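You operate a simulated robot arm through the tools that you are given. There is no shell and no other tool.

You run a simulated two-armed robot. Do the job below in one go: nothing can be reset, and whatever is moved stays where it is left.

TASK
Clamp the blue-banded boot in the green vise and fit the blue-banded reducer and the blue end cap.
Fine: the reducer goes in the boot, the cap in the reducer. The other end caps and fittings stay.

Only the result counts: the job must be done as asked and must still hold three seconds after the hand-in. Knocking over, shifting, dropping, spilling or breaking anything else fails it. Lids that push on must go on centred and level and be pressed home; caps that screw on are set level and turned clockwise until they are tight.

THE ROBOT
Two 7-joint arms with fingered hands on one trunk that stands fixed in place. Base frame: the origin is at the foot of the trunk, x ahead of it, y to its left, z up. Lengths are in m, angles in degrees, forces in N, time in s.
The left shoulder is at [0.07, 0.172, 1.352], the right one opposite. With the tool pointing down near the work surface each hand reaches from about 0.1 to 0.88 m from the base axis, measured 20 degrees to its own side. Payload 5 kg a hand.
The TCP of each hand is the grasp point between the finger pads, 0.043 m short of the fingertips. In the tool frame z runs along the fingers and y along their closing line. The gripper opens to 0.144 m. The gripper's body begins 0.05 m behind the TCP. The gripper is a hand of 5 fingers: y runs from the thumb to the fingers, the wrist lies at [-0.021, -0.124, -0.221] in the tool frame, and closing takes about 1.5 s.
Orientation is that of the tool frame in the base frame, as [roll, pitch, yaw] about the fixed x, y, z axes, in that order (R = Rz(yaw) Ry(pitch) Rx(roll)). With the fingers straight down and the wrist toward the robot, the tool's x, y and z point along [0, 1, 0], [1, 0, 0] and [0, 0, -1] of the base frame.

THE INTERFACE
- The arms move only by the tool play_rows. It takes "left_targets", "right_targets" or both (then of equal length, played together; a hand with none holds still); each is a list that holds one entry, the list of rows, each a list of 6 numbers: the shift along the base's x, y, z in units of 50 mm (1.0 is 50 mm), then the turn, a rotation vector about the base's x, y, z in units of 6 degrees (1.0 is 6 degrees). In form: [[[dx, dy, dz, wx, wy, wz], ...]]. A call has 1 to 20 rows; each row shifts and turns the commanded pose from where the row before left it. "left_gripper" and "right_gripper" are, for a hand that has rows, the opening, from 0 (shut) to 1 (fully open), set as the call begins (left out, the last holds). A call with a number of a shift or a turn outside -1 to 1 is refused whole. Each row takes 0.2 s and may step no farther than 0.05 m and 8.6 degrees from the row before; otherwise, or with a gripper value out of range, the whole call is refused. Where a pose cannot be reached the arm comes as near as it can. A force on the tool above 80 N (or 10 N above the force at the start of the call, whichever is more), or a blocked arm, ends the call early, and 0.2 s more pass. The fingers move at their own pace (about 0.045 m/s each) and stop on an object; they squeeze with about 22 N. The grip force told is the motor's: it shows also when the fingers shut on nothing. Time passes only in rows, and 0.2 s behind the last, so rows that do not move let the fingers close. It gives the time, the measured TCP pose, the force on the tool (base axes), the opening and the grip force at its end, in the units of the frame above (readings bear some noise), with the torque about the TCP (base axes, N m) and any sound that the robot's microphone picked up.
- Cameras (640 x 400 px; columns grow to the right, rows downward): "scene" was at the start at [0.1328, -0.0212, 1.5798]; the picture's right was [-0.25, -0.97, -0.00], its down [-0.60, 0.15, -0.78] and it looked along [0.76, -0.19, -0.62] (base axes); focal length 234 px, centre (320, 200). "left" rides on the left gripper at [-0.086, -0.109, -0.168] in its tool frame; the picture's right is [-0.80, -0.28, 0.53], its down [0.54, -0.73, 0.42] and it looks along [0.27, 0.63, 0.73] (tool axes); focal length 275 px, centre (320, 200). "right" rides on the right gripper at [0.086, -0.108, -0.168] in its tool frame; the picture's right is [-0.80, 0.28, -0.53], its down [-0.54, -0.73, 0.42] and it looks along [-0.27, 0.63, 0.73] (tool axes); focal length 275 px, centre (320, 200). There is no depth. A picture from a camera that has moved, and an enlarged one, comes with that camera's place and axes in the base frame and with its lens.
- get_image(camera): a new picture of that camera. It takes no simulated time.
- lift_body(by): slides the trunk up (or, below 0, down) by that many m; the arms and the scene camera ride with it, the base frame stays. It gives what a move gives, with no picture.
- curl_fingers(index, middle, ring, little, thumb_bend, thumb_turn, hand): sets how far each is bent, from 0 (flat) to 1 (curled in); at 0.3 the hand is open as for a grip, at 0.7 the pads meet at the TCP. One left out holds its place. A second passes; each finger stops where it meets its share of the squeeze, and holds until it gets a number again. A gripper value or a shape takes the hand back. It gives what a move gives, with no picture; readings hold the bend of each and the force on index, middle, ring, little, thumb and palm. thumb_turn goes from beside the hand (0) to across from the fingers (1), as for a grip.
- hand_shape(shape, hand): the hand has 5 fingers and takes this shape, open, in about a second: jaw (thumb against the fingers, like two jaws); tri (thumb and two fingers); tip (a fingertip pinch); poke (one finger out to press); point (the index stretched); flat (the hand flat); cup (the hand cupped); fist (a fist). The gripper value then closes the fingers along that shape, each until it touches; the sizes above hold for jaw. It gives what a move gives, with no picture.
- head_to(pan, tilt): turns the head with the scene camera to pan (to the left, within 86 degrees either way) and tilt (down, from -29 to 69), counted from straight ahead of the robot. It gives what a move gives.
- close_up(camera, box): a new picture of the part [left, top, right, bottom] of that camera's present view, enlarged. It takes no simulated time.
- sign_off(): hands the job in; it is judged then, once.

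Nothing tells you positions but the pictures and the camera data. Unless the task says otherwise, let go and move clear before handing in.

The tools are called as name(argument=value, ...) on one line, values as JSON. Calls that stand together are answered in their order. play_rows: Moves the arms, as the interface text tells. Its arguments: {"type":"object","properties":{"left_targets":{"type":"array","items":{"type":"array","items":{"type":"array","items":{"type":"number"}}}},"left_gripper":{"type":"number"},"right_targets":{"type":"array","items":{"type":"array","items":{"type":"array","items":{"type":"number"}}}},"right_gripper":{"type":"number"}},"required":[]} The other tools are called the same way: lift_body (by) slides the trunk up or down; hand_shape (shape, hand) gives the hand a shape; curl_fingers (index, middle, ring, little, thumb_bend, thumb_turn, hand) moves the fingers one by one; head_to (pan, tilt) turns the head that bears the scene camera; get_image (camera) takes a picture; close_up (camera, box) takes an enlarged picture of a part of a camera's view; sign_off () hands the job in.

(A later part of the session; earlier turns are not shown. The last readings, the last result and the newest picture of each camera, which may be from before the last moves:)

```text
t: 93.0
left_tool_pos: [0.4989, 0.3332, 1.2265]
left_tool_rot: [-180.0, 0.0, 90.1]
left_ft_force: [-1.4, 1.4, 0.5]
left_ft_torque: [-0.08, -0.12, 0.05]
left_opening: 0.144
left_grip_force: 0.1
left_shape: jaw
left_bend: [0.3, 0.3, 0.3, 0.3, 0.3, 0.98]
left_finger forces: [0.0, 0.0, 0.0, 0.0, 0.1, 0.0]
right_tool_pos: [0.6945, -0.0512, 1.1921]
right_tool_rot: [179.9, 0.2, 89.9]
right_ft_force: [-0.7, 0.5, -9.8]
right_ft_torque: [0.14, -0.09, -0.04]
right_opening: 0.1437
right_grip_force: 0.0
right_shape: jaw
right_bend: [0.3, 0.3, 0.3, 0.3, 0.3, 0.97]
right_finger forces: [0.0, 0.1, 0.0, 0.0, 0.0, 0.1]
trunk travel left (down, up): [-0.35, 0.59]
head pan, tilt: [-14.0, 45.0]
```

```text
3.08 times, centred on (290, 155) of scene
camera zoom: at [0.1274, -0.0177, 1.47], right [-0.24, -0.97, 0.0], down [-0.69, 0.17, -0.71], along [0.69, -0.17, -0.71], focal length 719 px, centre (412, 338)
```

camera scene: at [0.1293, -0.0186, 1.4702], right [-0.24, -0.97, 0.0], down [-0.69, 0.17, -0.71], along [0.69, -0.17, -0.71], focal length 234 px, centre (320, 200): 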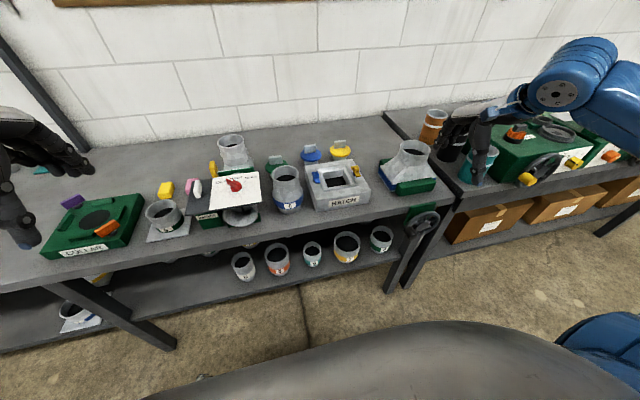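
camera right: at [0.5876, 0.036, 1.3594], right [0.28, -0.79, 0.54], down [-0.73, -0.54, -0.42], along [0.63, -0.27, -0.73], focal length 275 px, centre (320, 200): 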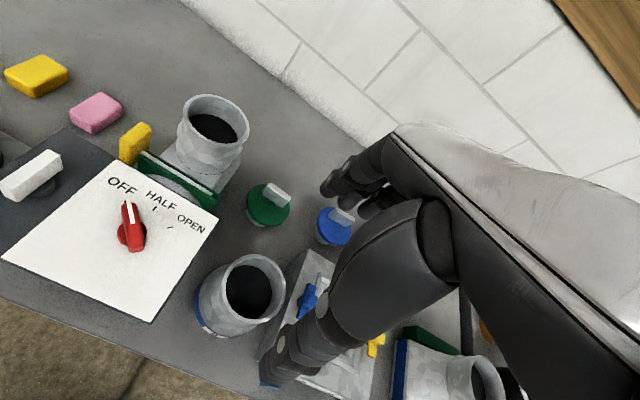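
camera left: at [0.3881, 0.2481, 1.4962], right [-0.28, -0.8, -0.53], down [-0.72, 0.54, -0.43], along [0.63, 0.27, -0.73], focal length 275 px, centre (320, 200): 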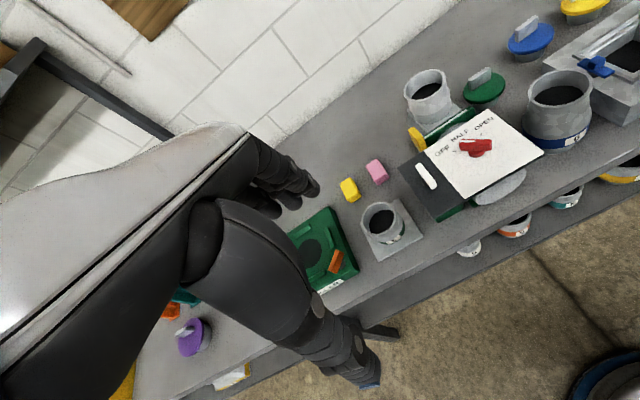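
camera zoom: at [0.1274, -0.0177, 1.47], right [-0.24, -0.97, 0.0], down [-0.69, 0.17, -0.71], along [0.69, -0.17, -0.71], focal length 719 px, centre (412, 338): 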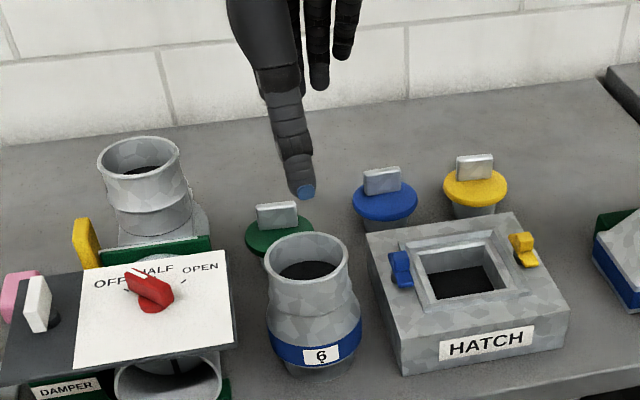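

I'm above the reducer with its rim centre directly below. Descending around its neck.

play_rows(right_targets=[[[0.01, 0, -0.7, 0, 0, 0], [0.01, 0, -0.7, 0, 0, 0], [0.01, 0, -0.7, 0, 0, 0], [0.01, 0.01, -0.6, 0, 0, 0], [0, 0.01, -0.5, 0, 0, 0], [0, 0, -0.4, 0, 0, 0], [0, 0, 0, 0, 0, 0]]])

get_image(camera="right")

close_up(camera="scene", box=[250, 120, 340, 220])

```text
t: 94.6
left_tool_pos: [0.498, 0.3312, 1.2287]
left_tool_rot: [-180.0, -0.1, 90.1]
left_ft_force: [0.3, -0.3, 0.6]
left_ft_torque: [0.02, 0.01, -0.02]
left_opening: 0.1438
left_grip_force: 0.1
left_shape: jaw
left_bend: [0.3, 0.3, 0.3, 0.3, 0.3, 0.98]
left_finger forces: [0.0, 0.1, 0.0, 0.0, 0.1, 0.1]
right_tool_pos: [0.6912, -0.0742, 1.0252]
right_tool_rot: [179.6, -0.1, 89.9]
right_ft_force: [-0.4, 0.8, 0.0]
right_ft_torque: [0.0, 0.0, -0.02]
right_opening: 0.1442
right_grip_force: 0.1
right_shape: jaw
right_bend: [0.3, 0.3, 0.3, 0.3, 0.3, 0.97]
right_finger forces: [0.0, 0.1, 0.0, 0.0, 0.0, 0.0]
right hand out of reach, approached as far as the arm can: row 4, 5, 6
trunk travel left (down, up): [-0.35, 0.59]
head pan, tilt: [-14.0, 45.0]
```

```text
taken
camera right: at [0.5829, 0.0118, 1.1923], right [0.28, -0.8, 0.53], down [-0.72, -0.54, -0.43], along [0.63, -0.27, -0.73], focal length 275 px, centre (320, 200)
```

right: 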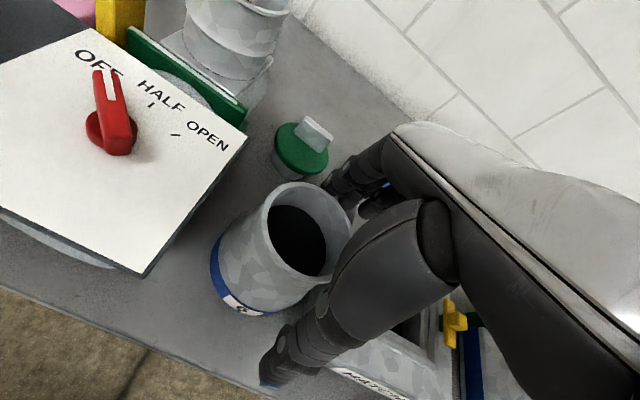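

```text
4.00 times, centred on (295, 170) of scene
camera zoom: at [0.1281, -0.0192, 1.4705], right [-0.24, -0.97, 0.0], down [-0.69, 0.17, -0.71], along [0.69, -0.17, -0.71], focal length 935 px, centre (420, 320)
```

zoom: 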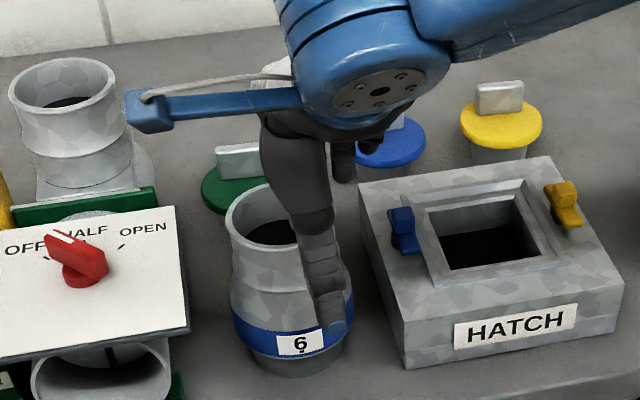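

The arm ran out of room straight down here and drifted right 2 cm without touching anything. I'll rise, yaw the hand 25° so the wrist lies further right, and try again.

play_rows(right_targets=[[[0, 0, 0.7, 0, 0, 0], [0, 0, 0.8, 0, 0, 0], [0.03, 0.12, 0.3, 0, 0, 1], [0.03, 0.12, 0, 0, 0, 1], [0.03, 0.12, 0, 0, 0, 1], [0.02, 0.12, 0, 0, 0, 1]]])

play_rows(right_targets=[[[0, 0, -0.6, 0, 0, 0], [0, 0, -0.5, 0, 0, 0], [0, 0, 0, 0, 0, 0]]])

get_image(camera="right")

close_up(camera="scene", box=[250, 120, 340, 220])

```text
t: 96.0
left_tool_pos: [0.4997, 0.332, 1.2275]
left_tool_rot: [180.0, 0.0, 90.2]
left_ft_force: [-0.3, 0.0, 0.1]
left_ft_torque: [-0.01, 0.01, 0.0]
left_opening: 0.1437
left_grip_force: 0.1
left_shape: jaw
left_bend: [0.3, 0.3, 0.3, 0.3, 0.3, 0.98]
left_finger forces: [0.1, 0.1, 0.1, 0.0, 0.0, 0.0]
right_tool_pos: [0.6959, -0.0497, 1.1154]
right_tool_rot: [179.5, -0.1, 114.2]
right_ft_force: [0.7, -0.4, 0.3]
right_ft_torque: [0.0, 0.03, -0.01]
right_opening: 0.1438
right_grip_force: 0.0
right_shape: jaw
right_bend: [0.3, 0.3, 0.3, 0.3, 0.3, 0.97]
right_finger forces: [0.0, 0.0, 0.1, 0.0, 0.1, 0.0]
trunk travel left (down, up): [-0.35, 0.59]
head pan, tilt: [-14.0, 45.0]
```

```text
t: 96.8
left_tool_pos: [0.4989, 0.3312, 1.2288]
left_tool_rot: [180.0, 0.0, 90.2]
left_ft_force: [-0.4, -0.4, 0.8]
left_ft_torque: [0.01, 0.0, 0.0]
left_opening: 0.1439
left_grip_force: 0.1
left_shape: jaw
left_bend: [0.3, 0.3, 0.3, 0.3, 0.3, 0.98]
left_finger forces: [0.1, 0.1, 0.0, 0.1, 0.0, 0.0]
right_tool_pos: [0.6966, -0.0504, 1.0612]
right_tool_rot: [179.6, -0.1, 114.0]
right_ft_force: [0.2, -0.1, -0.1]
right_ft_torque: [0.01, -0.02, -0.02]
right_opening: 0.1441
right_grip_force: 0.1
right_shape: jaw
right_bend: [0.3, 0.3, 0.3, 0.3, 0.3, 0.97]
right_finger forces: [0.0, 0.1, 0.0, 0.1, 0.0, 0.1]
trunk travel left (down, up): [-0.35, 0.59]
head pan, tilt: [-14.0, 45.0]
```

```text
taken
camera right: at [0.5619, -0.0164, 1.2271], right [0.58, -0.61, 0.54], down [-0.44, -0.79, -0.43], along [0.69, 0.01, -0.73], focal length 275 px, centre (320, 200)
```

right: 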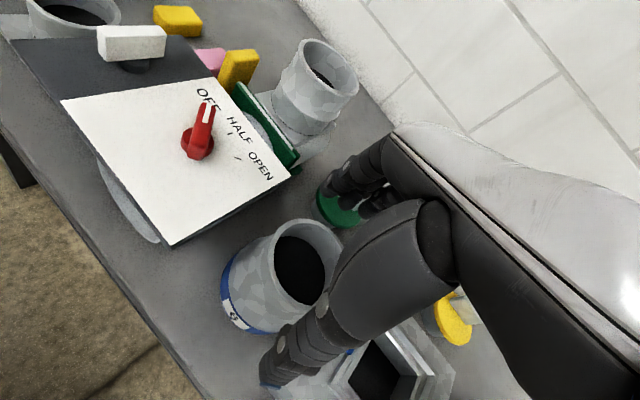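

```text
4.00 times, centred on (295, 170) of scene
camera zoom: at [0.1274, -0.0192, 1.4706], right [-0.24, -0.97, 0.0], down [-0.69, 0.17, -0.71], along [0.69, -0.17, -0.71], focal length 935 px, centre (420, 320)
```

zoom: 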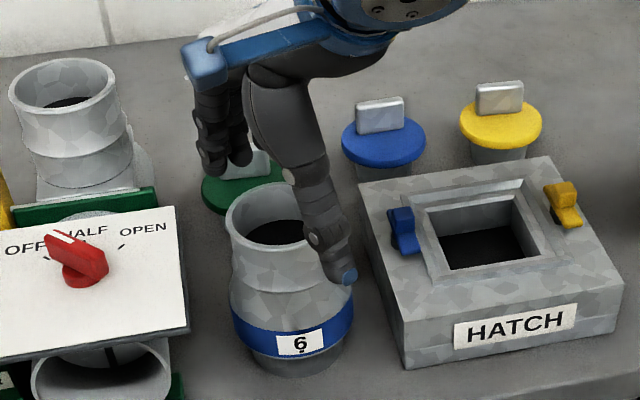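

This yaw works, directly over the reducer with fingers clear of the panel and green cap. Continuing down to grip height.

play_rows(right_targets=[[[0, 0, -0.4, 0, 0, 0], [0, 0, -0.4, 0, 0, 0], [0, 0, -0.3, 0, 0, 0], [0, 0, 0, 0, 0, 0]]])

get_image(camera="right")

close_up(camera="scene", box=[250, 120, 340, 220])

```text
t: 97.8
left_tool_pos: [0.4981, 0.3317, 1.228]
left_tool_rot: [179.9, 0.0, 90.1]
left_ft_force: [0.3, 0.2, 0.8]
left_ft_torque: [0.04, -0.01, -0.02]
left_opening: 0.1441
left_grip_force: 0.2
left_shape: jaw
left_bend: [0.3, 0.3, 0.3, 0.3, 0.3, 0.98]
left_finger forces: [0.0, 0.0, 0.0, 0.0, 0.0, 0.0]
right_tool_pos: [0.697, -0.0506, 1.006]
right_tool_rot: [179.5, -0.1, 113.9]
right_ft_force: [0.3, -0.8, -0.3]
right_ft_torque: [-0.01, -0.02, -0.02]
right_opening: 0.1439
right_grip_force: 0.1
right_shape: jaw
right_bend: [0.3, 0.3, 0.3, 0.3, 0.3, 0.97]
right_finger forces: [0.0, 0.0, 0.0, 0.0, 0.1, 0.1]
trunk travel left (down, up): [-0.35, 0.59]
head pan, tilt: [-14.0, 45.0]
```

```text
taken
camera right: at [0.5628, -0.0159, 1.1725], right [0.58, -0.61, 0.54], down [-0.44, -0.79, -0.43], along [0.69, 0.01, -0.73], focal length 275 px, centre (320, 200)
```

right: 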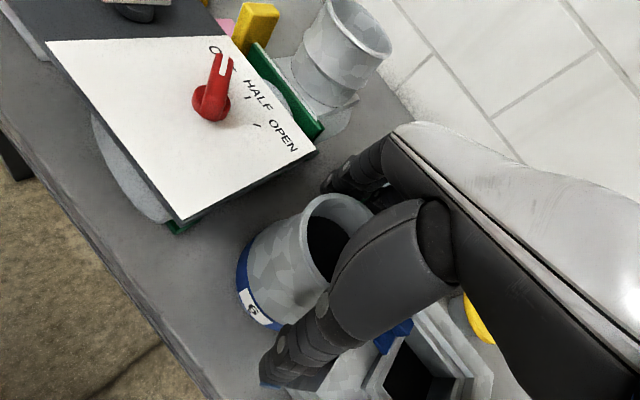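

```text
4.00 times, centred on (295, 170) of scene
camera zoom: at [0.1281, -0.0194, 1.4705], right [-0.24, -0.97, 0.0], down [-0.69, 0.17, -0.71], along [0.69, -0.17, -0.71], focal length 935 px, centre (420, 320)
```

zoom: 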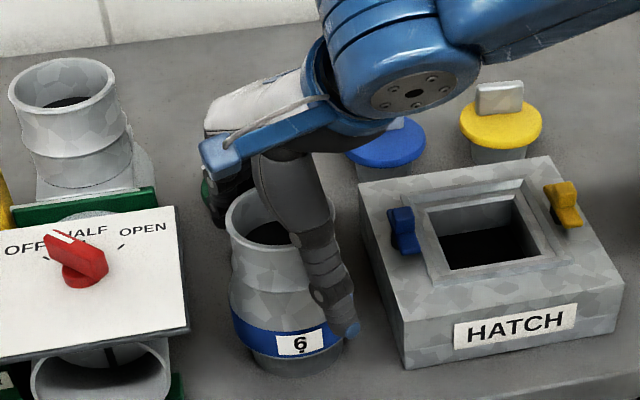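

Hand is around the neck at z=1.006 with no contact. Closing the grip.

play_rows(right_targets=[[[0, 0, 0, 0, 0, 0], [0, 0, 0, 0, 0, 0], [0, 0, 0, 0, 0, 0], [0, 0, 0, 0, 0, 0], [0, 0, 0, 0, 0, 0], [0, 0, 0, 0, 0, 0], [0, 0, 0, 0, 0, 0], [0, 0, 0, 0, 0, 0], [0, 0, 0, 0, 0, 0], [0, 0, 0, 0, 0, 0]]], right_gripper=0.1)

get_image(camera="right")

close_up(camera="scene", box=[250, 120, 340, 220])

```text
t: 100.0
left_tool_pos: [0.4984, 0.3308, 1.2279]
left_tool_rot: [179.9, 0.0, 90.1]
left_ft_force: [-0.8, -0.4, -0.3]
left_ft_torque: [0.01, 0.01, 0.0]
left_opening: 0.1439
left_grip_force: 0.1
left_shape: jaw
left_bend: [0.3, 0.3, 0.3, 0.3, 0.3, 0.98]
left_finger forces: [0.1, 0.0, 0.0, 0.0, 0.0, 0.0]
right_tool_pos: [0.6969, -0.0504, 1.0051]
right_tool_rot: [179.5, -0.1, 114.1]
right_ft_force: [-0.2, -0.6, 0.8]
right_ft_torque: [-0.02, 0.01, -0.01]
right_opening: 0.0744
right_grip_force: 22.1
right_shape: jaw
right_bend: [0.74, 0.44, 0.45, 0.42, 0.7, 1.0]
right_finger forces: [9.9, 6.2, 0.0, 0.0, 17.5, 0.1]
trunk travel left (down, up): [-0.35, 0.59]
head pan, tilt: [-14.0, 45.0]
```

```text
taken
camera right: at [0.5627, -0.0159, 1.1726], right [0.58, -0.61, 0.54], down [-0.44, -0.79, -0.43], along [0.69, 0.01, -0.73], focal length 275 px, centre (320, 200)
```

right: 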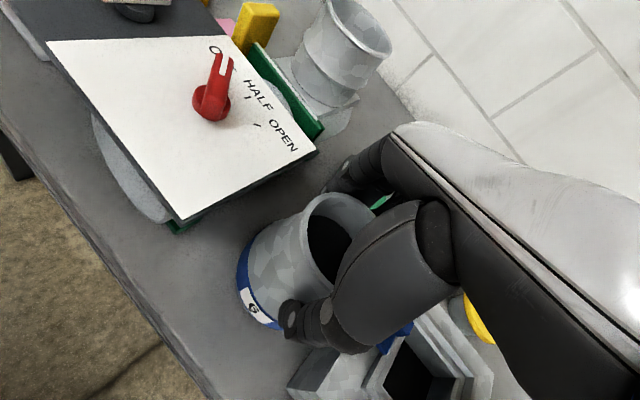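

```text
4.00 times, centred on (295, 170) of scene
camera zoom: at [0.1281, -0.0195, 1.4705], right [-0.24, -0.97, 0.0], down [-0.69, 0.17, -0.71], along [0.69, -0.17, -0.71], focal length 935 px, centre (420, 320)
```

zoom: 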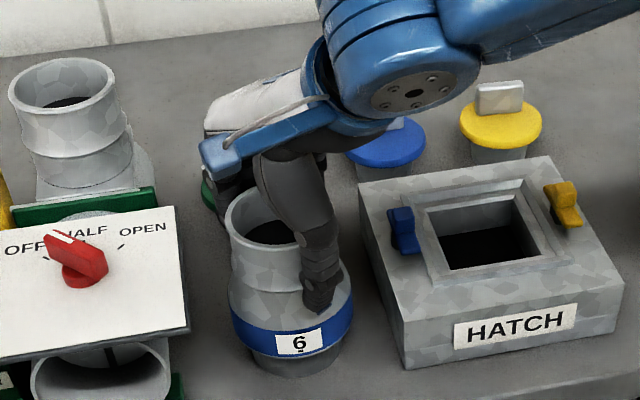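

Grip is firm on the neck (22 N). Lifting a little to check it hangs level.

play_rows(right_targets=[[[0, 0, 0.2, 0, 0, 0], [0, 0, 0.3, 0, 0, 0], [0, 0, 0.3, 0, 0, 0], [0, 0, 0, 0, 0, 0]]])

close_up(camera="scene", box=[250, 120, 340, 220])

get_image(camera="right")

```text
t: 101.0
left_tool_pos: [0.4993, 0.3314, 1.2284]
left_tool_rot: [-179.9, 0.0, 90.2]
left_ft_force: [0.8, -0.2, 1.0]
left_ft_torque: [0.03, -0.02, 0.0]
left_opening: 0.1439
left_grip_force: 0.0
left_shape: jaw
left_bend: [0.3, 0.3, 0.3, 0.3, 0.3, 0.98]
left_finger forces: [0.1, 0.1, 0.1, 0.0, 0.0, 0.0]
right_tool_pos: [0.6979, -0.0494, 1.0451]
right_tool_rot: [179.6, -0.1, 113.9]
right_ft_force: [0.2, -0.4, -3.0]
right_ft_torque: [0.02, 0.0, 0.01]
right_opening: 0.0741
right_grip_force: 21.8
right_shape: jaw
right_bend: [0.74, 0.44, 0.45, 0.42, 0.7, 1.0]
right_finger forces: [10.2, 6.2, 0.0, 0.0, 16.6, 0.1]
trunk travel left (down, up): [-0.35, 0.59]
head pan, tilt: [-14.0, 45.0]
```

```text
4.00 times, centred on (295, 170) of scene
camera zoom: at [0.1289, -0.0196, 1.4704], right [-0.24, -0.97, 0.0], down [-0.69, 0.17, -0.71], along [0.69, -0.17, -0.71], focal length 935 px, centre (420, 320)
```

zoom: 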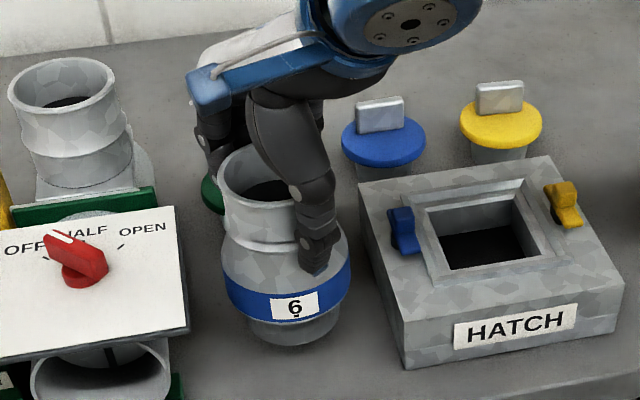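

```text
taken
camera right: at [0.5635, -0.0164, 1.2119], right [0.58, -0.61, 0.53], down [-0.44, -0.79, -0.43], along [0.69, 0.01, -0.73], focal length 275 px, centre (320, 200)
```

right: 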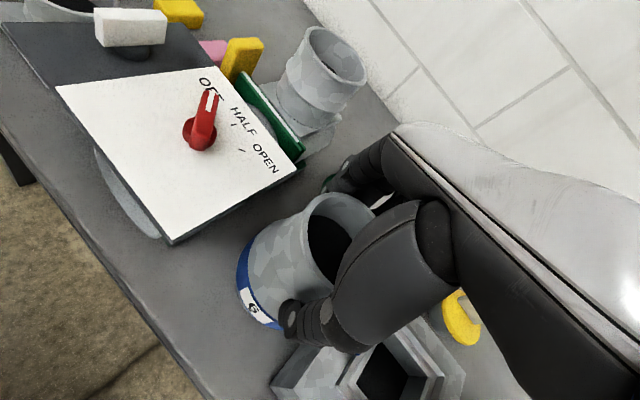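

The reducer weighs about 3 N and hangs level. I'll raise it well above everything and carry it over to the boot.

play_rows(right_targets=[[[0, 0, 0.7, 0, 0, 0], [0, 0, 0.8, 0, 0, 0], [0, 0, 0.8, 0, 0, 0], [0, 0, 0.6, 0, 0, 0], [0.04, -0.4, 0, 0, 0, -0.3], [0.05, -0.65, 0, 0, 0, -0.4], [0.05, -0.7, 0, 0, 0, -0.4], [0.05, -0.7, 0, 0, 0, -0.4], [0.05, -0.7, 0, 0, 0, -0.4], [0.05, -0.7, 0, 0, 0, -0.4], [0.05, -0.7, 0, 0, 0, -0.4], [0.05, -0.7, 0, 0, 0, -0.4], [0.05, -0.7, 0, 0, 0, -0.4], [0.05, -0.7, 0, 0, 0, -0.3], [0.05, -0.7, 0, 0, 0, -0.2], [0.05, -0.7, 0, 0, 0, 0], [0.05, -0.7, 0, 0, 0, 0], [0.05, -0.4, 0, 0, 0, 0], [0, 0, 0, 0, 0, 0]]])

get_image(camera="scene")

get_image(camera="right")

```text
t: 105.0
left_tool_pos: [0.5004, 0.3313, 1.2286]
left_tool_rot: [-179.9, 0.0, 90.1]
left_ft_force: [-0.3, 0.0, 0.1]
left_ft_torque: [0.0, -0.01, 0.0]
left_opening: 0.1437
left_grip_force: 0.0
left_shape: jaw
left_bend: [0.3, 0.3, 0.3, 0.3, 0.3, 0.98]
left_finger forces: [0.0, 0.0, 0.0, 0.0, 0.1, 0.0]
right_tool_pos: [0.7315, -0.5079, 1.1912]
right_tool_rot: [179.5, -0.1, 90.1]
right_ft_force: [-0.2, -0.2, -1.9]
right_ft_torque: [-0.02, -0.02, 0.04]
right_opening: 0.0736
right_grip_force: 21.7
right_shape: jaw
right_bend: [0.74, 0.44, 0.45, 0.42, 0.7, 1.0]
right_finger forces: [10.0, 6.4, 0.0, 0.0, 16.3, 0.1]
trunk travel left (down, up): [-0.35, 0.59]
head pan, tilt: [-14.0, 45.0]
```

```text
taken
camera scene: at [0.1285, -0.0192, 1.4704], right [-0.24, -0.97, 0.0], down [-0.69, 0.17, -0.71], along [0.69, -0.17, -0.71], focal length 234 px, centre (320, 200)
```

scene: 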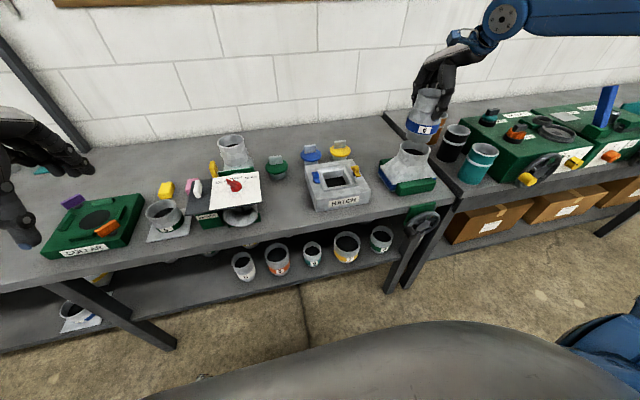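

```text
taken
camera right: at [0.6232, -0.4214, 1.3572], right [0.28, -0.8, 0.54], down [-0.72, -0.54, -0.43], along [0.63, -0.27, -0.73], focal length 275 px, centre (320, 200)
```

right: 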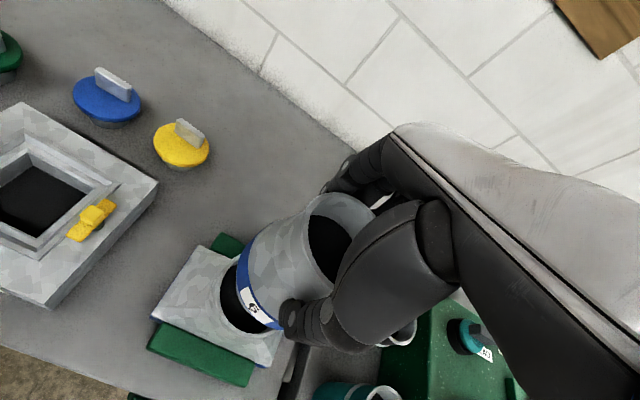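

The reducer is held above the boot. I'll zoom in to compare the reducer's bottom with the boot's opening.

close_up(camera="scene", box=[370, 60, 470, 210])

close_up(camera="scene", box=[390, 80, 450, 150])

close_up(camera="right", box=[140, 180, 400, 400])

```text
2.67 times, centred on (420, 135) of scene
camera zoom: at [0.1285, -0.0192, 1.4704], right [-0.24, -0.97, 0.0], down [-0.69, 0.17, -0.71], along [0.69, -0.17, -0.71], focal length 623 px, centre (53, 373)
```

zoom: 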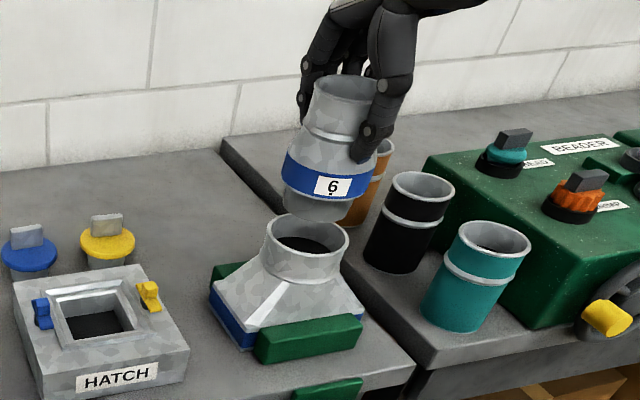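

```text
5.71 times, centred on (420, 115) of scene
camera zoom: at [0.1285, -0.0192, 1.4704], right [-0.24, -0.97, 0.0], down [-0.69, 0.17, -0.71], along [0.69, -0.17, -0.71], focal length 1335 px, centre (-251, 686)
```

zoom: 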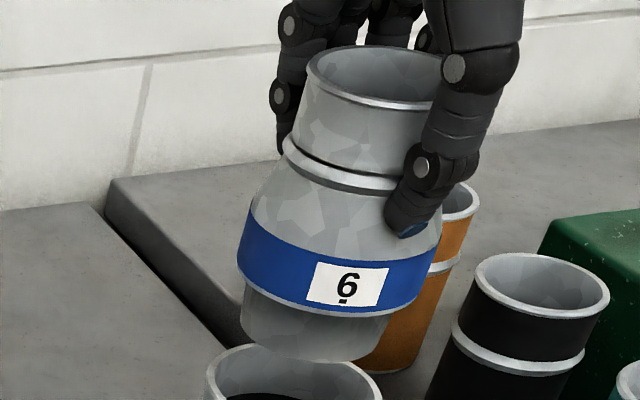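

```text
1.82 times, centred on (270, 290) of right
camera zoom: at [0.6232, -0.4214, 1.3572], right [0.28, -0.8, 0.54], down [-0.72, -0.54, -0.43], along [0.63, -0.27, -0.73], focal length 500 px, centre (411, 36)
```

zoom: 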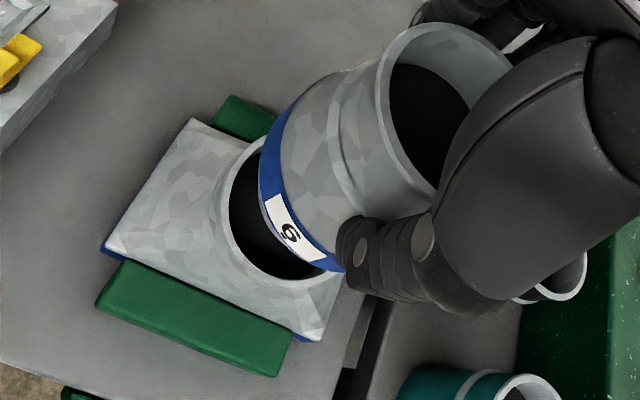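

The reducer hangs level, within 2 mm of the boot's centre. I'll make a small correction and lower it until its spigot is just at the rim.

play_rows(right_targets=[[[0.035, -0.035, 0, 0, 0, 0], [0, 0, -0.3, 0, 0, 0], [0, 0, -0.3, 0, 0, 0], [0, 0, -0.2, 0, 0, 0], [0, 0, 0, 0, 0, 0]]])

close_up(camera="scene", box=[390, 85, 450, 155])

close_up(camera="right", box=[140, 180, 400, 400])

```text
t: 106.2
left_tool_pos: [0.4991, 0.3316, 1.2282]
left_tool_rot: [-180.0, 0.0, 90.0]
left_ft_force: [1.0, 0.2, 0.5]
left_ft_torque: [-0.01, 0.03, 0.03]
left_opening: 0.144
left_grip_force: 0.2
left_shape: jaw
left_bend: [0.3, 0.3, 0.3, 0.3, 0.3, 0.98]
left_finger forces: [0.1, 0.0, 0.0, 0.1, 0.0, 0.0]
right_tool_pos: [0.733, -0.5109, 1.151]
right_tool_rot: [179.5, -0.1, 90.0]
right_ft_force: [-0.2, 0.1, -3.0]
right_ft_torque: [-0.03, -0.03, 0.03]
right_opening: 0.0738
right_grip_force: 21.5
right_shape: jaw
right_bend: [0.74, 0.44, 0.45, 0.42, 0.7, 1.0]
right_finger forces: [9.8, 6.4, 0.0, 0.0, 16.3, 0.0]
trunk travel left (down, up): [-0.35, 0.59]
head pan, tilt: [-14.0, 45.0]
```

```text
5.71 times, centred on (420, 120) of scene
camera zoom: at [0.1284, -0.0197, 1.4704], right [-0.24, -0.97, 0.0], down [-0.69, 0.17, -0.71], along [0.69, -0.17, -0.71], focal length 1335 px, centre (-251, 657)
```

zoom: 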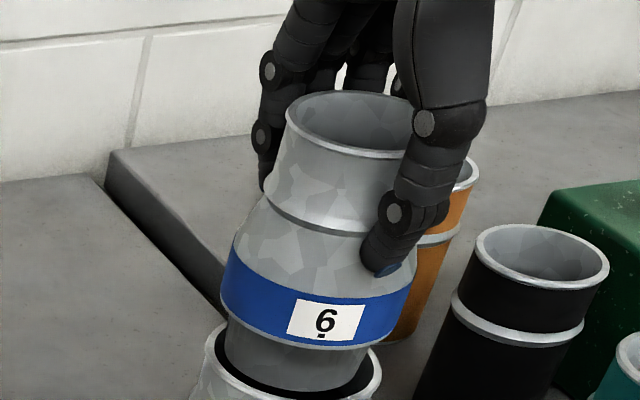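

```text
1.82 times, centred on (270, 290) of right
camera zoom: at [0.6248, -0.4235, 1.3171], right [0.28, -0.8, 0.54], down [-0.72, -0.54, -0.43], along [0.63, -0.27, -0.73], focal length 500 px, centre (411, 36)
```

zoom: 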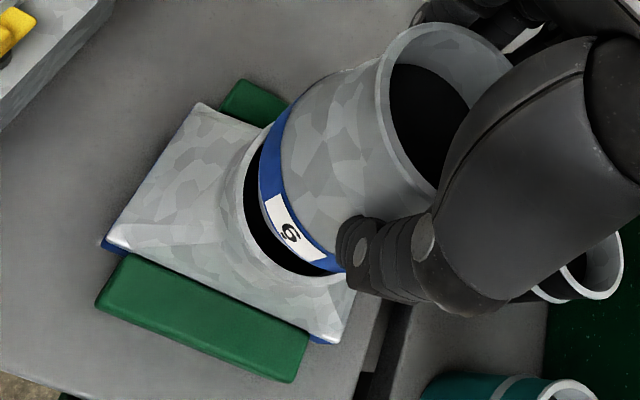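

The spigot is nested concentrically over the boot's opening. Lowering further in small steps while watching the force.

play_rows(right_targets=[[[0, 0, -0.15, 0, 0, 0], [0, 0, -0.15, 0, 0, 0], [0, 0, -0.15, 0, 0, 0], [0, 0, 0, 0, 0, 0]]])

close_up(camera="scene", box=[390, 85, 450, 155])

close_up(camera="right", box=[140, 180, 400, 400])

```text
t: 107.2
left_tool_pos: [0.4993, 0.3308, 1.2291]
left_tool_rot: [-179.9, 0.0, 90.0]
left_ft_force: [-0.1, -0.7, -0.4]
left_ft_torque: [0.02, -0.03, 0.0]
left_opening: 0.1439
left_grip_force: 0.2
left_shape: jaw
left_bend: [0.3, 0.3, 0.3, 0.3, 0.3, 0.98]
left_finger forces: [0.0, 0.1, 0.0, 0.0, 0.0, 0.1]
right_tool_pos: [0.7338, -0.5098, 1.1271]
right_tool_rot: [179.6, 0.0, 90.1]
right_ft_force: [0.5, -0.1, -2.9]
right_ft_torque: [0.05, -0.02, -0.01]
right_opening: 0.0738
right_grip_force: 22.3
right_shape: jaw
right_bend: [0.74, 0.44, 0.45, 0.42, 0.7, 1.0]
right_finger forces: [9.9, 6.3, 0.0, 0.0, 16.3, 0.0]
trunk travel left (down, up): [-0.35, 0.59]
head pan, tilt: [-14.0, 45.0]
```

```text
5.71 times, centred on (420, 120) of scene
camera zoom: at [0.1285, -0.0198, 1.4704], right [-0.24, -0.97, 0.0], down [-0.69, 0.17, -0.71], along [0.69, -0.17, -0.71], focal length 1335 px, centre (-251, 657)
```

zoom: 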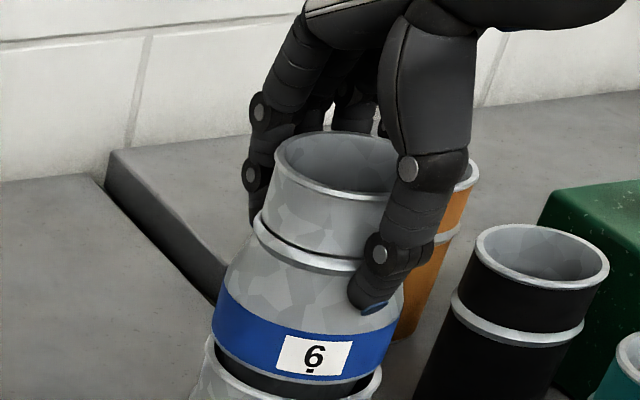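

```text
1.82 times, centred on (270, 290) of right
camera zoom: at [0.6248, -0.4238, 1.2942], right [0.28, -0.8, 0.54], down [-0.72, -0.54, -0.43], along [0.63, -0.27, -0.73], focal length 500 px, centre (411, 36)
```

zoom: 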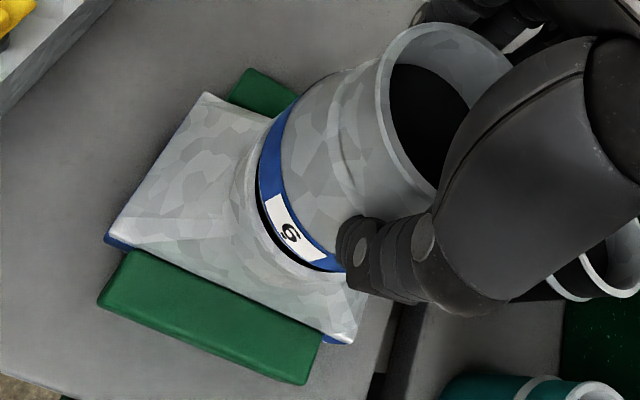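

Still no contact; about 1 cm to go before the shoulder meets the rim. Continuing gently.

play_rows(right_targets=[[[0, 0, -0.1, 0, 0, 0], [0, 0, -0.08, 0, 0, 0], [0, 0, 0, 0, 0, 0]]])

close_up(camera="scene", box=[390, 85, 450, 155])

close_up(camera="right", box=[140, 180, 400, 400])

```text
t: 108.0
left_tool_pos: [0.4989, 0.3325, 1.2292]
left_tool_rot: [180.0, -0.1, 90.1]
left_ft_force: [-0.6, 0.2, -0.8]
left_ft_torque: [0.0, 0.0, -0.01]
left_opening: 0.1437
left_grip_force: 0.1
left_shape: jaw
left_bend: [0.3, 0.3, 0.3, 0.3, 0.3, 0.98]
left_finger forces: [0.0, 0.1, 0.1, 0.0, 0.0, 0.0]
right_tool_pos: [0.7335, -0.509, 1.1191]
right_tool_rot: [179.5, -0.1, 89.9]
right_ft_force: [0.0, 0.3, -1.9]
right_ft_torque: [-0.02, 0.01, -0.02]
right_opening: 0.0738
right_grip_force: 22.0
right_shape: jaw
right_bend: [0.74, 0.44, 0.45, 0.42, 0.7, 1.0]
right_finger forces: [10.0, 6.3, 0.0, 0.0, 16.3, 0.0]
trunk travel left (down, up): [-0.35, 0.59]
head pan, tilt: [-14.0, 45.0]
```

```text
5.71 times, centred on (420, 120) of scene
camera zoom: at [0.1284, -0.0197, 1.4704], right [-0.24, -0.97, 0.0], down [-0.69, 0.17, -0.71], along [0.69, -0.17, -0.71], focal length 1335 px, centre (-251, 657)
```

zoom: 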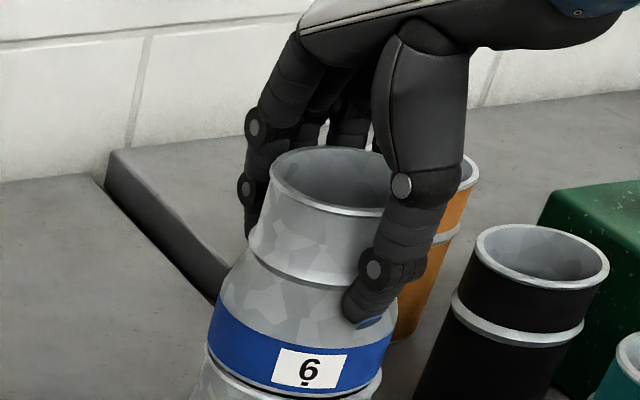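

```text
1.82 times, centred on (270, 290) of right
camera zoom: at [0.6249, -0.4235, 1.2854], right [0.28, -0.8, 0.54], down [-0.72, -0.54, -0.43], along [0.63, -0.27, -0.73], focal length 500 px, centre (411, 36)
```

zoom: 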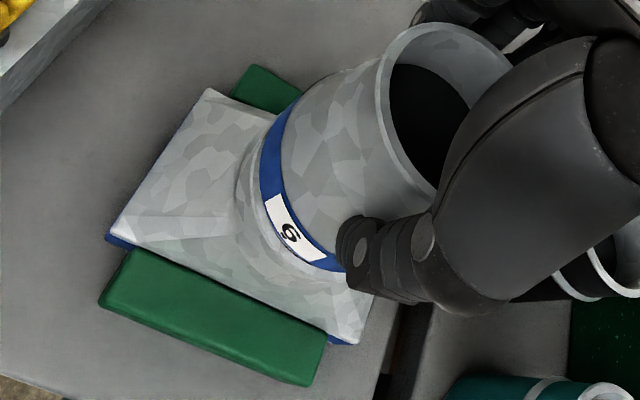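

The shoulder is nearly on the rim. Lowering the last few millimetres to seat it and press home.

play_rows(right_targets=[[[0, 0, -0.06, 0, 0, 0], [0, 0, -0.06, 0, 0, 0], [0, 0, -0.05, 0, 0, 0], [0, 0, 0, 0, 0, 0]]])

close_up(camera="scene", box=[390, 95, 450, 165])

close_up(camera="right", box=[140, 180, 400, 400])

```text
t: 109.0
left_tool_pos: [0.4964, 0.3321, 1.229]
left_tool_rot: [179.9, 0.1, 90.1]
left_ft_force: [-0.3, 0.8, 0.0]
left_ft_torque: [0.02, 0.01, -0.03]
left_opening: 0.144
left_grip_force: 0.1
left_shape: jaw
left_bend: [0.3, 0.3, 0.3, 0.3, 0.3, 0.98]
left_finger forces: [0.0, 0.0, 0.1, 0.0, 0.1, 0.0]
right_tool_pos: [0.733, -0.5086, 1.1157]
right_tool_rot: [179.1, 0.0, 90.1]
right_ft_force: [2.1, -1.6, 25.1]
right_ft_torque: [-0.12, -0.27, -0.08]
right_opening: 0.075
right_grip_force: 22.2
right_shape: jaw
right_bend: [0.74, 0.43, 0.45, 0.42, 0.71, 1.0]
right_finger forces: [14.5, 10.7, 0.0, 0.0, 22.6, 0.0]
trunk travel left (down, up): [-0.35, 0.59]
head pan, tilt: [-14.0, 45.0]
```

```text
5.71 times, centred on (420, 130) of scene
camera zoom: at [0.126, -0.0183, 1.471], right [-0.24, -0.97, 0.0], down [-0.69, 0.17, -0.71], along [0.69, -0.17, -0.71], focal length 1335 px, centre (-251, 600)
```

zoom: 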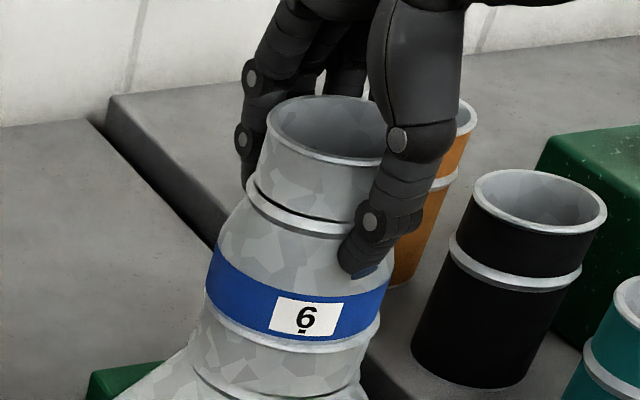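

```text
1.82 times, centred on (270, 290) of right
camera zoom: at [0.623, -0.4226, 1.2808], right [0.28, -0.8, 0.54], down [-0.72, -0.54, -0.43], along [0.64, -0.27, -0.72], focal length 500 px, centre (411, 36)
```

zoom: 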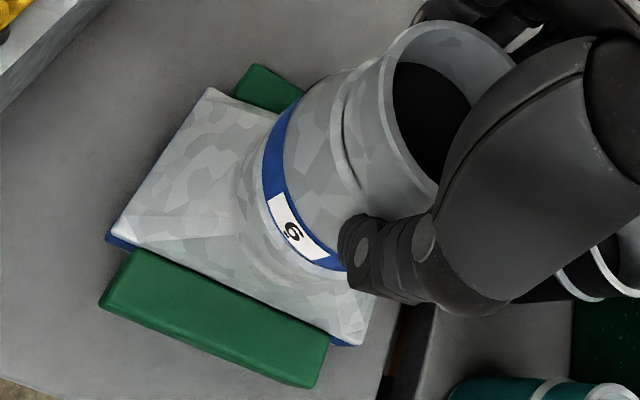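

Seated: the force rose to +25 N with the shoulder concentric on the rim. I'll release it and lift the hand clear, then inspect.

play_rows(right_targets=[[[0, 0, 0.04, 0, 0, 0], [0, 0, 0, 0, 0, 0], [0, 0, 0, 0, 0, 0]]])

play_rows(right_targets=[[[0, 0, 0, 0, 0, 0], [0, 0, 0, 0, 0, 0], [0, 0, 0, 0, 0, 0], [0, 0, 0, 0, 0, 0], [0, 0, 0, 0, 0, 0], [0, 0, 0, 0, 0, 0], [0, 0, 0.3, 0, 0, 0], [0, 0, 0.6, 0, 0, 0], [0, 0, 0.8, 0, 0, 0], [0, 0, 0.8, 0, 0, 0]]], right_gripper=1.0)

close_up(camera="scene", box=[370, 90, 450, 200])

get_image(camera="right")

```text
t: 109.8
left_tool_pos: [0.4973, 0.3331, 1.2291]
left_tool_rot: [180.0, 0.0, 90.1]
left_ft_force: [-0.3, -0.7, 0.6]
left_ft_torque: [0.02, -0.01, 0.01]
left_opening: 0.144
left_grip_force: 0.1
left_shape: jaw
left_bend: [0.3, 0.3, 0.3, 0.3, 0.3, 0.98]
left_finger forces: [0.0, 0.0, 0.1, 0.1, 0.0, 0.0]
right_tool_pos: [0.7329, -0.5088, 1.1154]
right_tool_rot: [179.4, 0.0, 90.1]
right_ft_force: [4.5, -3.2, 24.2]
right_ft_torque: [-0.15, -0.6, -0.02]
right_opening: 0.0749
right_grip_force: 22.6
right_shape: jaw
right_bend: [0.74, 0.43, 0.45, 0.42, 0.71, 1.0]
right_finger forces: [15.6, 11.6, 0.1, 0.0, 20.1, 0.0]
trunk travel left (down, up): [-0.35, 0.59]
head pan, tilt: [-14.0, 45.0]
```

```text
t: 112.0
left_tool_pos: [0.499, 0.3324, 1.2274]
left_tool_rot: [-180.0, 0.1, 90.2]
left_ft_force: [0.2, -0.2, 0.1]
left_ft_torque: [-0.04, 0.01, -0.02]
left_opening: 0.1438
left_grip_force: 0.0
left_shape: jaw
left_bend: [0.3, 0.3, 0.3, 0.3, 0.3, 0.98]
left_finger forces: [0.0, 0.1, 0.0, 0.0, 0.0, 0.1]
right_tool_pos: [0.7314, -0.5096, 1.2396]
right_tool_rot: [179.5, -0.1, 89.9]
right_ft_force: [0.0, 0.2, 0.0]
right_ft_torque: [0.02, -0.03, 0.01]
right_opening: 0.1436
right_grip_force: 0.0
right_shape: jaw
right_bend: [0.3, 0.3, 0.3, 0.3, 0.3, 0.98]
right_finger forces: [0.0, 0.1, 0.0, 0.0, 0.0, 0.1]
trunk travel left (down, up): [-0.35, 0.59]
head pan, tilt: [-14.0, 45.0]
```

```text
3.64 times, centred on (410, 145) of scene
camera zoom: at [0.1274, -0.0187, 1.4705], right [-0.24, -0.97, 0.0], down [-0.69, 0.17, -0.71], along [0.69, -0.17, -0.71], focal length 850 px, centre (-7, 400)
```

zoom: 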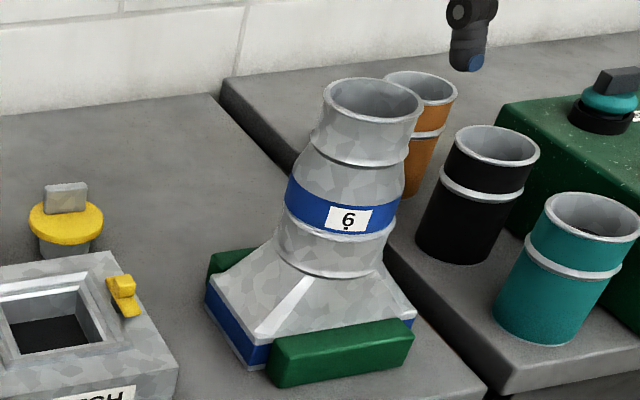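

```text
taken
camera right: at [0.6227, -0.423, 1.405], right [0.28, -0.8, 0.54], down [-0.72, -0.54, -0.43], along [0.63, -0.27, -0.73], focal length 275 px, centre (320, 200)
```

right: 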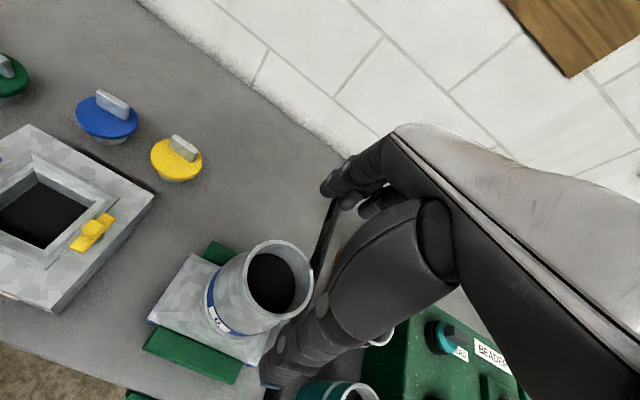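

The reducer stands level and concentric in the boot. Next is the blue cap at roughly (0.935,-0.18), so I'll carry the open hand over near it and look from close up.

play_rows(right_targets=[[[0, 0, 0.2, 0, 0, 0], [0.35, 0.73, 0, 0, 0, 0], [0.35, 0.73, 0, 0, 0, 0], [0.35, 0.73, 0, 0, 0, 0], [0.35, 0.73, 0, 0, 0, 0], [0.35, 0.73, 0, 0, 0, 0], [0.35, 0.73, 0, 0, 0, 0], [0.35, 0.73, 0, 0, 0, 0], [0.35, 0.73, 0, 0, 0, 0], [0.3, 0.73, 0, 0, 0, 0], [0, 0, -0.8, 0, 0, 0], [0, 0, -0.8, 0, 0, 0], [0, 0, -0.8, 0, 0, 0], [0, 0, 0, 0, 0, 0]]])

get_image(camera="right")

close_up(camera="scene", box=[260, 70, 380, 200])

```text
t: 115.0
left_tool_pos: [0.4978, 0.3317, 1.2282]
left_tool_rot: [180.0, 0.1, 90.2]
left_ft_force: [-0.7, -0.5, -0.4]
left_ft_torque: [0.0, -0.02, -0.01]
left_opening: 0.1438
left_grip_force: 0.1
left_shape: jaw
left_bend: [0.3, 0.3, 0.3, 0.3, 0.3, 0.98]
left_finger forces: [0.1, 0.0, 0.0, 0.1, 0.1, 0.0]
right_tool_pos: [0.8886, -0.1818, 1.1275]
right_tool_rot: [179.6, -0.1, 90.0]
right_ft_force: [-0.3, -0.9, 0.2]
right_ft_torque: [0.01, -0.01, -0.01]
right_opening: 0.1436
right_grip_force: 0.2
right_shape: jaw
right_bend: [0.3, 0.3, 0.3, 0.3, 0.3, 0.97]
right_finger forces: [0.0, 0.0, 0.0, 0.1, 0.0, 0.0]
trunk travel left (down, up): [-0.35, 0.59]
head pan, tilt: [-14.0, 45.0]
```

```text
taken
camera right: at [0.7794, -0.096, 1.2943], right [0.28, -0.8, 0.54], down [-0.72, -0.54, -0.43], along [0.63, -0.27, -0.73], focal length 275 px, centre (320, 200)
```

right: 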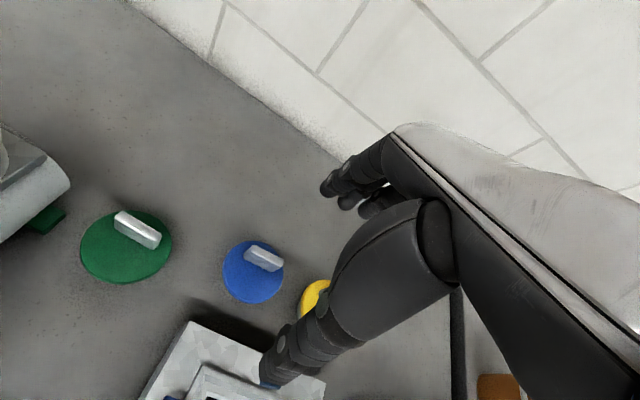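

```text
3.08 times, centred on (320, 135) of scene
camera zoom: at [0.1272, -0.0196, 1.4706], right [-0.24, -0.97, 0.0], down [-0.69, 0.17, -0.71], along [0.69, -0.17, -0.71], focal length 719 px, centre (320, 400)
```

zoom: 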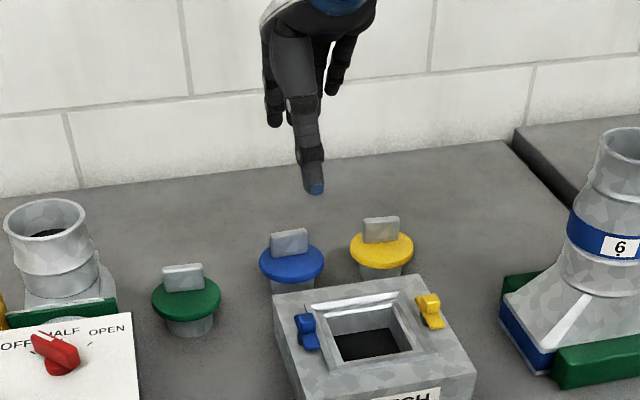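

Good overhead view of the blue cap. Zooming in from the wrist camera to locate its tab.

close_up(camera="right", box=[200, 210, 320, 330])

close_up(camera="scene", box=[300, 130, 350, 180])

```text
3.33 times, centred on (260, 270) of right
camera zoom: at [0.7794, -0.096, 1.2943], right [0.28, -0.8, 0.54], down [-0.72, -0.54, -0.43], along [0.63, -0.27, -0.73], focal length 918 px, centre (520, -33)
```

zoom: 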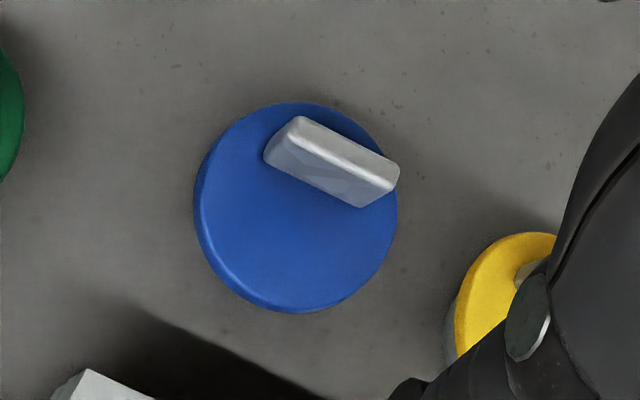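

```text
8.00 times, centred on (325, 155) of scene
camera zoom: at [0.1272, -0.0196, 1.4706], right [-0.24, -0.97, 0.0], down [-0.69, 0.17, -0.71], along [0.69, -0.17, -0.71], focal length 1869 px, centre (280, 560)
```

zoom: 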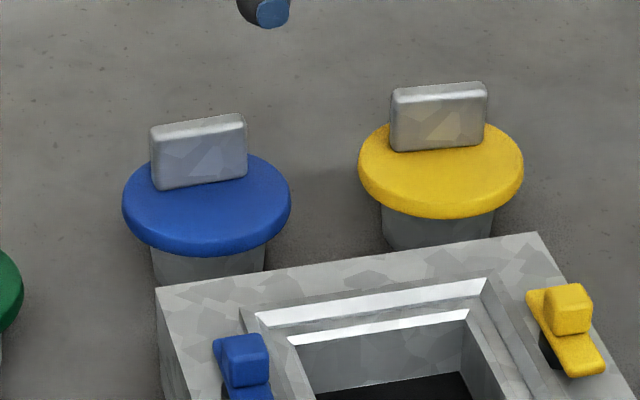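

The cap's disc is centred at about (0.921,-0.179), while its tab stands off-centre at about x=0.938 (y -0.153 to -0.203, z 0.927 to 0.958). I'll move over the tab with the hand partly closed and check.

play_rows(right_targets=[[[0.33, 0.025, -0.5, 0, 0, 0], [0.33, 0.025, -0.5, 0, 0, 0], [0.33, 0.025, -0.5, 0, 0, 0], [0, 0, 0, 0, 0, 0], [0, 0, 0, 0, 0, 0], [0, 0, 0, 0, 0, 0]]], right_gripper=0.7)

get_image(camera="right")

close_up(camera="scene", box=[285, 90, 365, 190])

```text
t: 116.4
left_tool_pos: [0.4984, 0.3305, 1.2286]
left_tool_rot: [-179.9, 0.0, 90.1]
left_ft_force: [0.2, 0.6, -1.2]
left_ft_torque: [0.02, 0.02, -0.02]
left_opening: 0.1439
left_grip_force: 0.0
left_shape: jaw
left_bend: [0.3, 0.3, 0.3, 0.3, 0.3, 0.98]
left_finger forces: [0.1, 0.0, 0.0, 0.0, 0.1, 0.1]
right_tool_pos: [0.9063, -0.2049, 1.063]
right_tool_rot: [179.3, -0.2, 90.0]
right_ft_force: [0.3, 0.4, 0.5]
right_ft_torque: [-0.01, 0.01, 0.02]
right_opening: 0.1013
right_grip_force: 0.0
right_shape: jaw
right_bend: [0.27, 0.37, 0.35, 0.35, 0.59, 0.99]
right_finger forces: [0.0, 0.1, 0.1, 0.0, 0.1, 0.1]
right hand out of reach, approached as far as the arm can: row 1, 2, 3
trunk travel left (down, up): [-0.35, 0.59]
head pan, tilt: [-14.0, 45.0]
```

```text
taken
camera right: at [0.7969, -0.1187, 1.2294], right [0.28, -0.8, 0.53], down [-0.72, -0.54, -0.43], along [0.63, -0.26, -0.73], focal length 275 px, centre (320, 200)
```

right: 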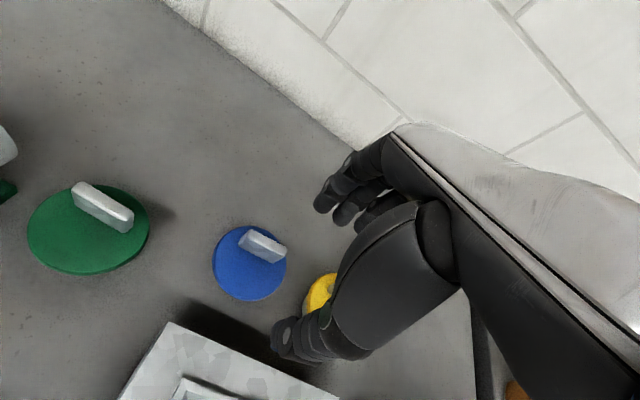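

```text
4.00 times, centred on (325, 140) of scene
camera zoom: at [0.1287, -0.0195, 1.4704], right [-0.24, -0.97, 0.0], down [-0.69, 0.17, -0.71], along [0.69, -0.17, -0.71], focal length 935 px, centre (300, 440)
```

zoom: 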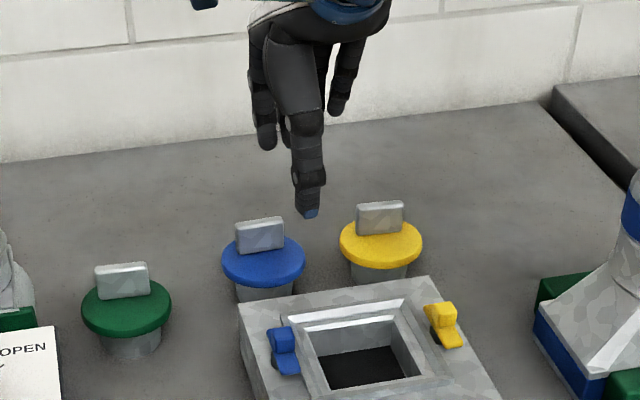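

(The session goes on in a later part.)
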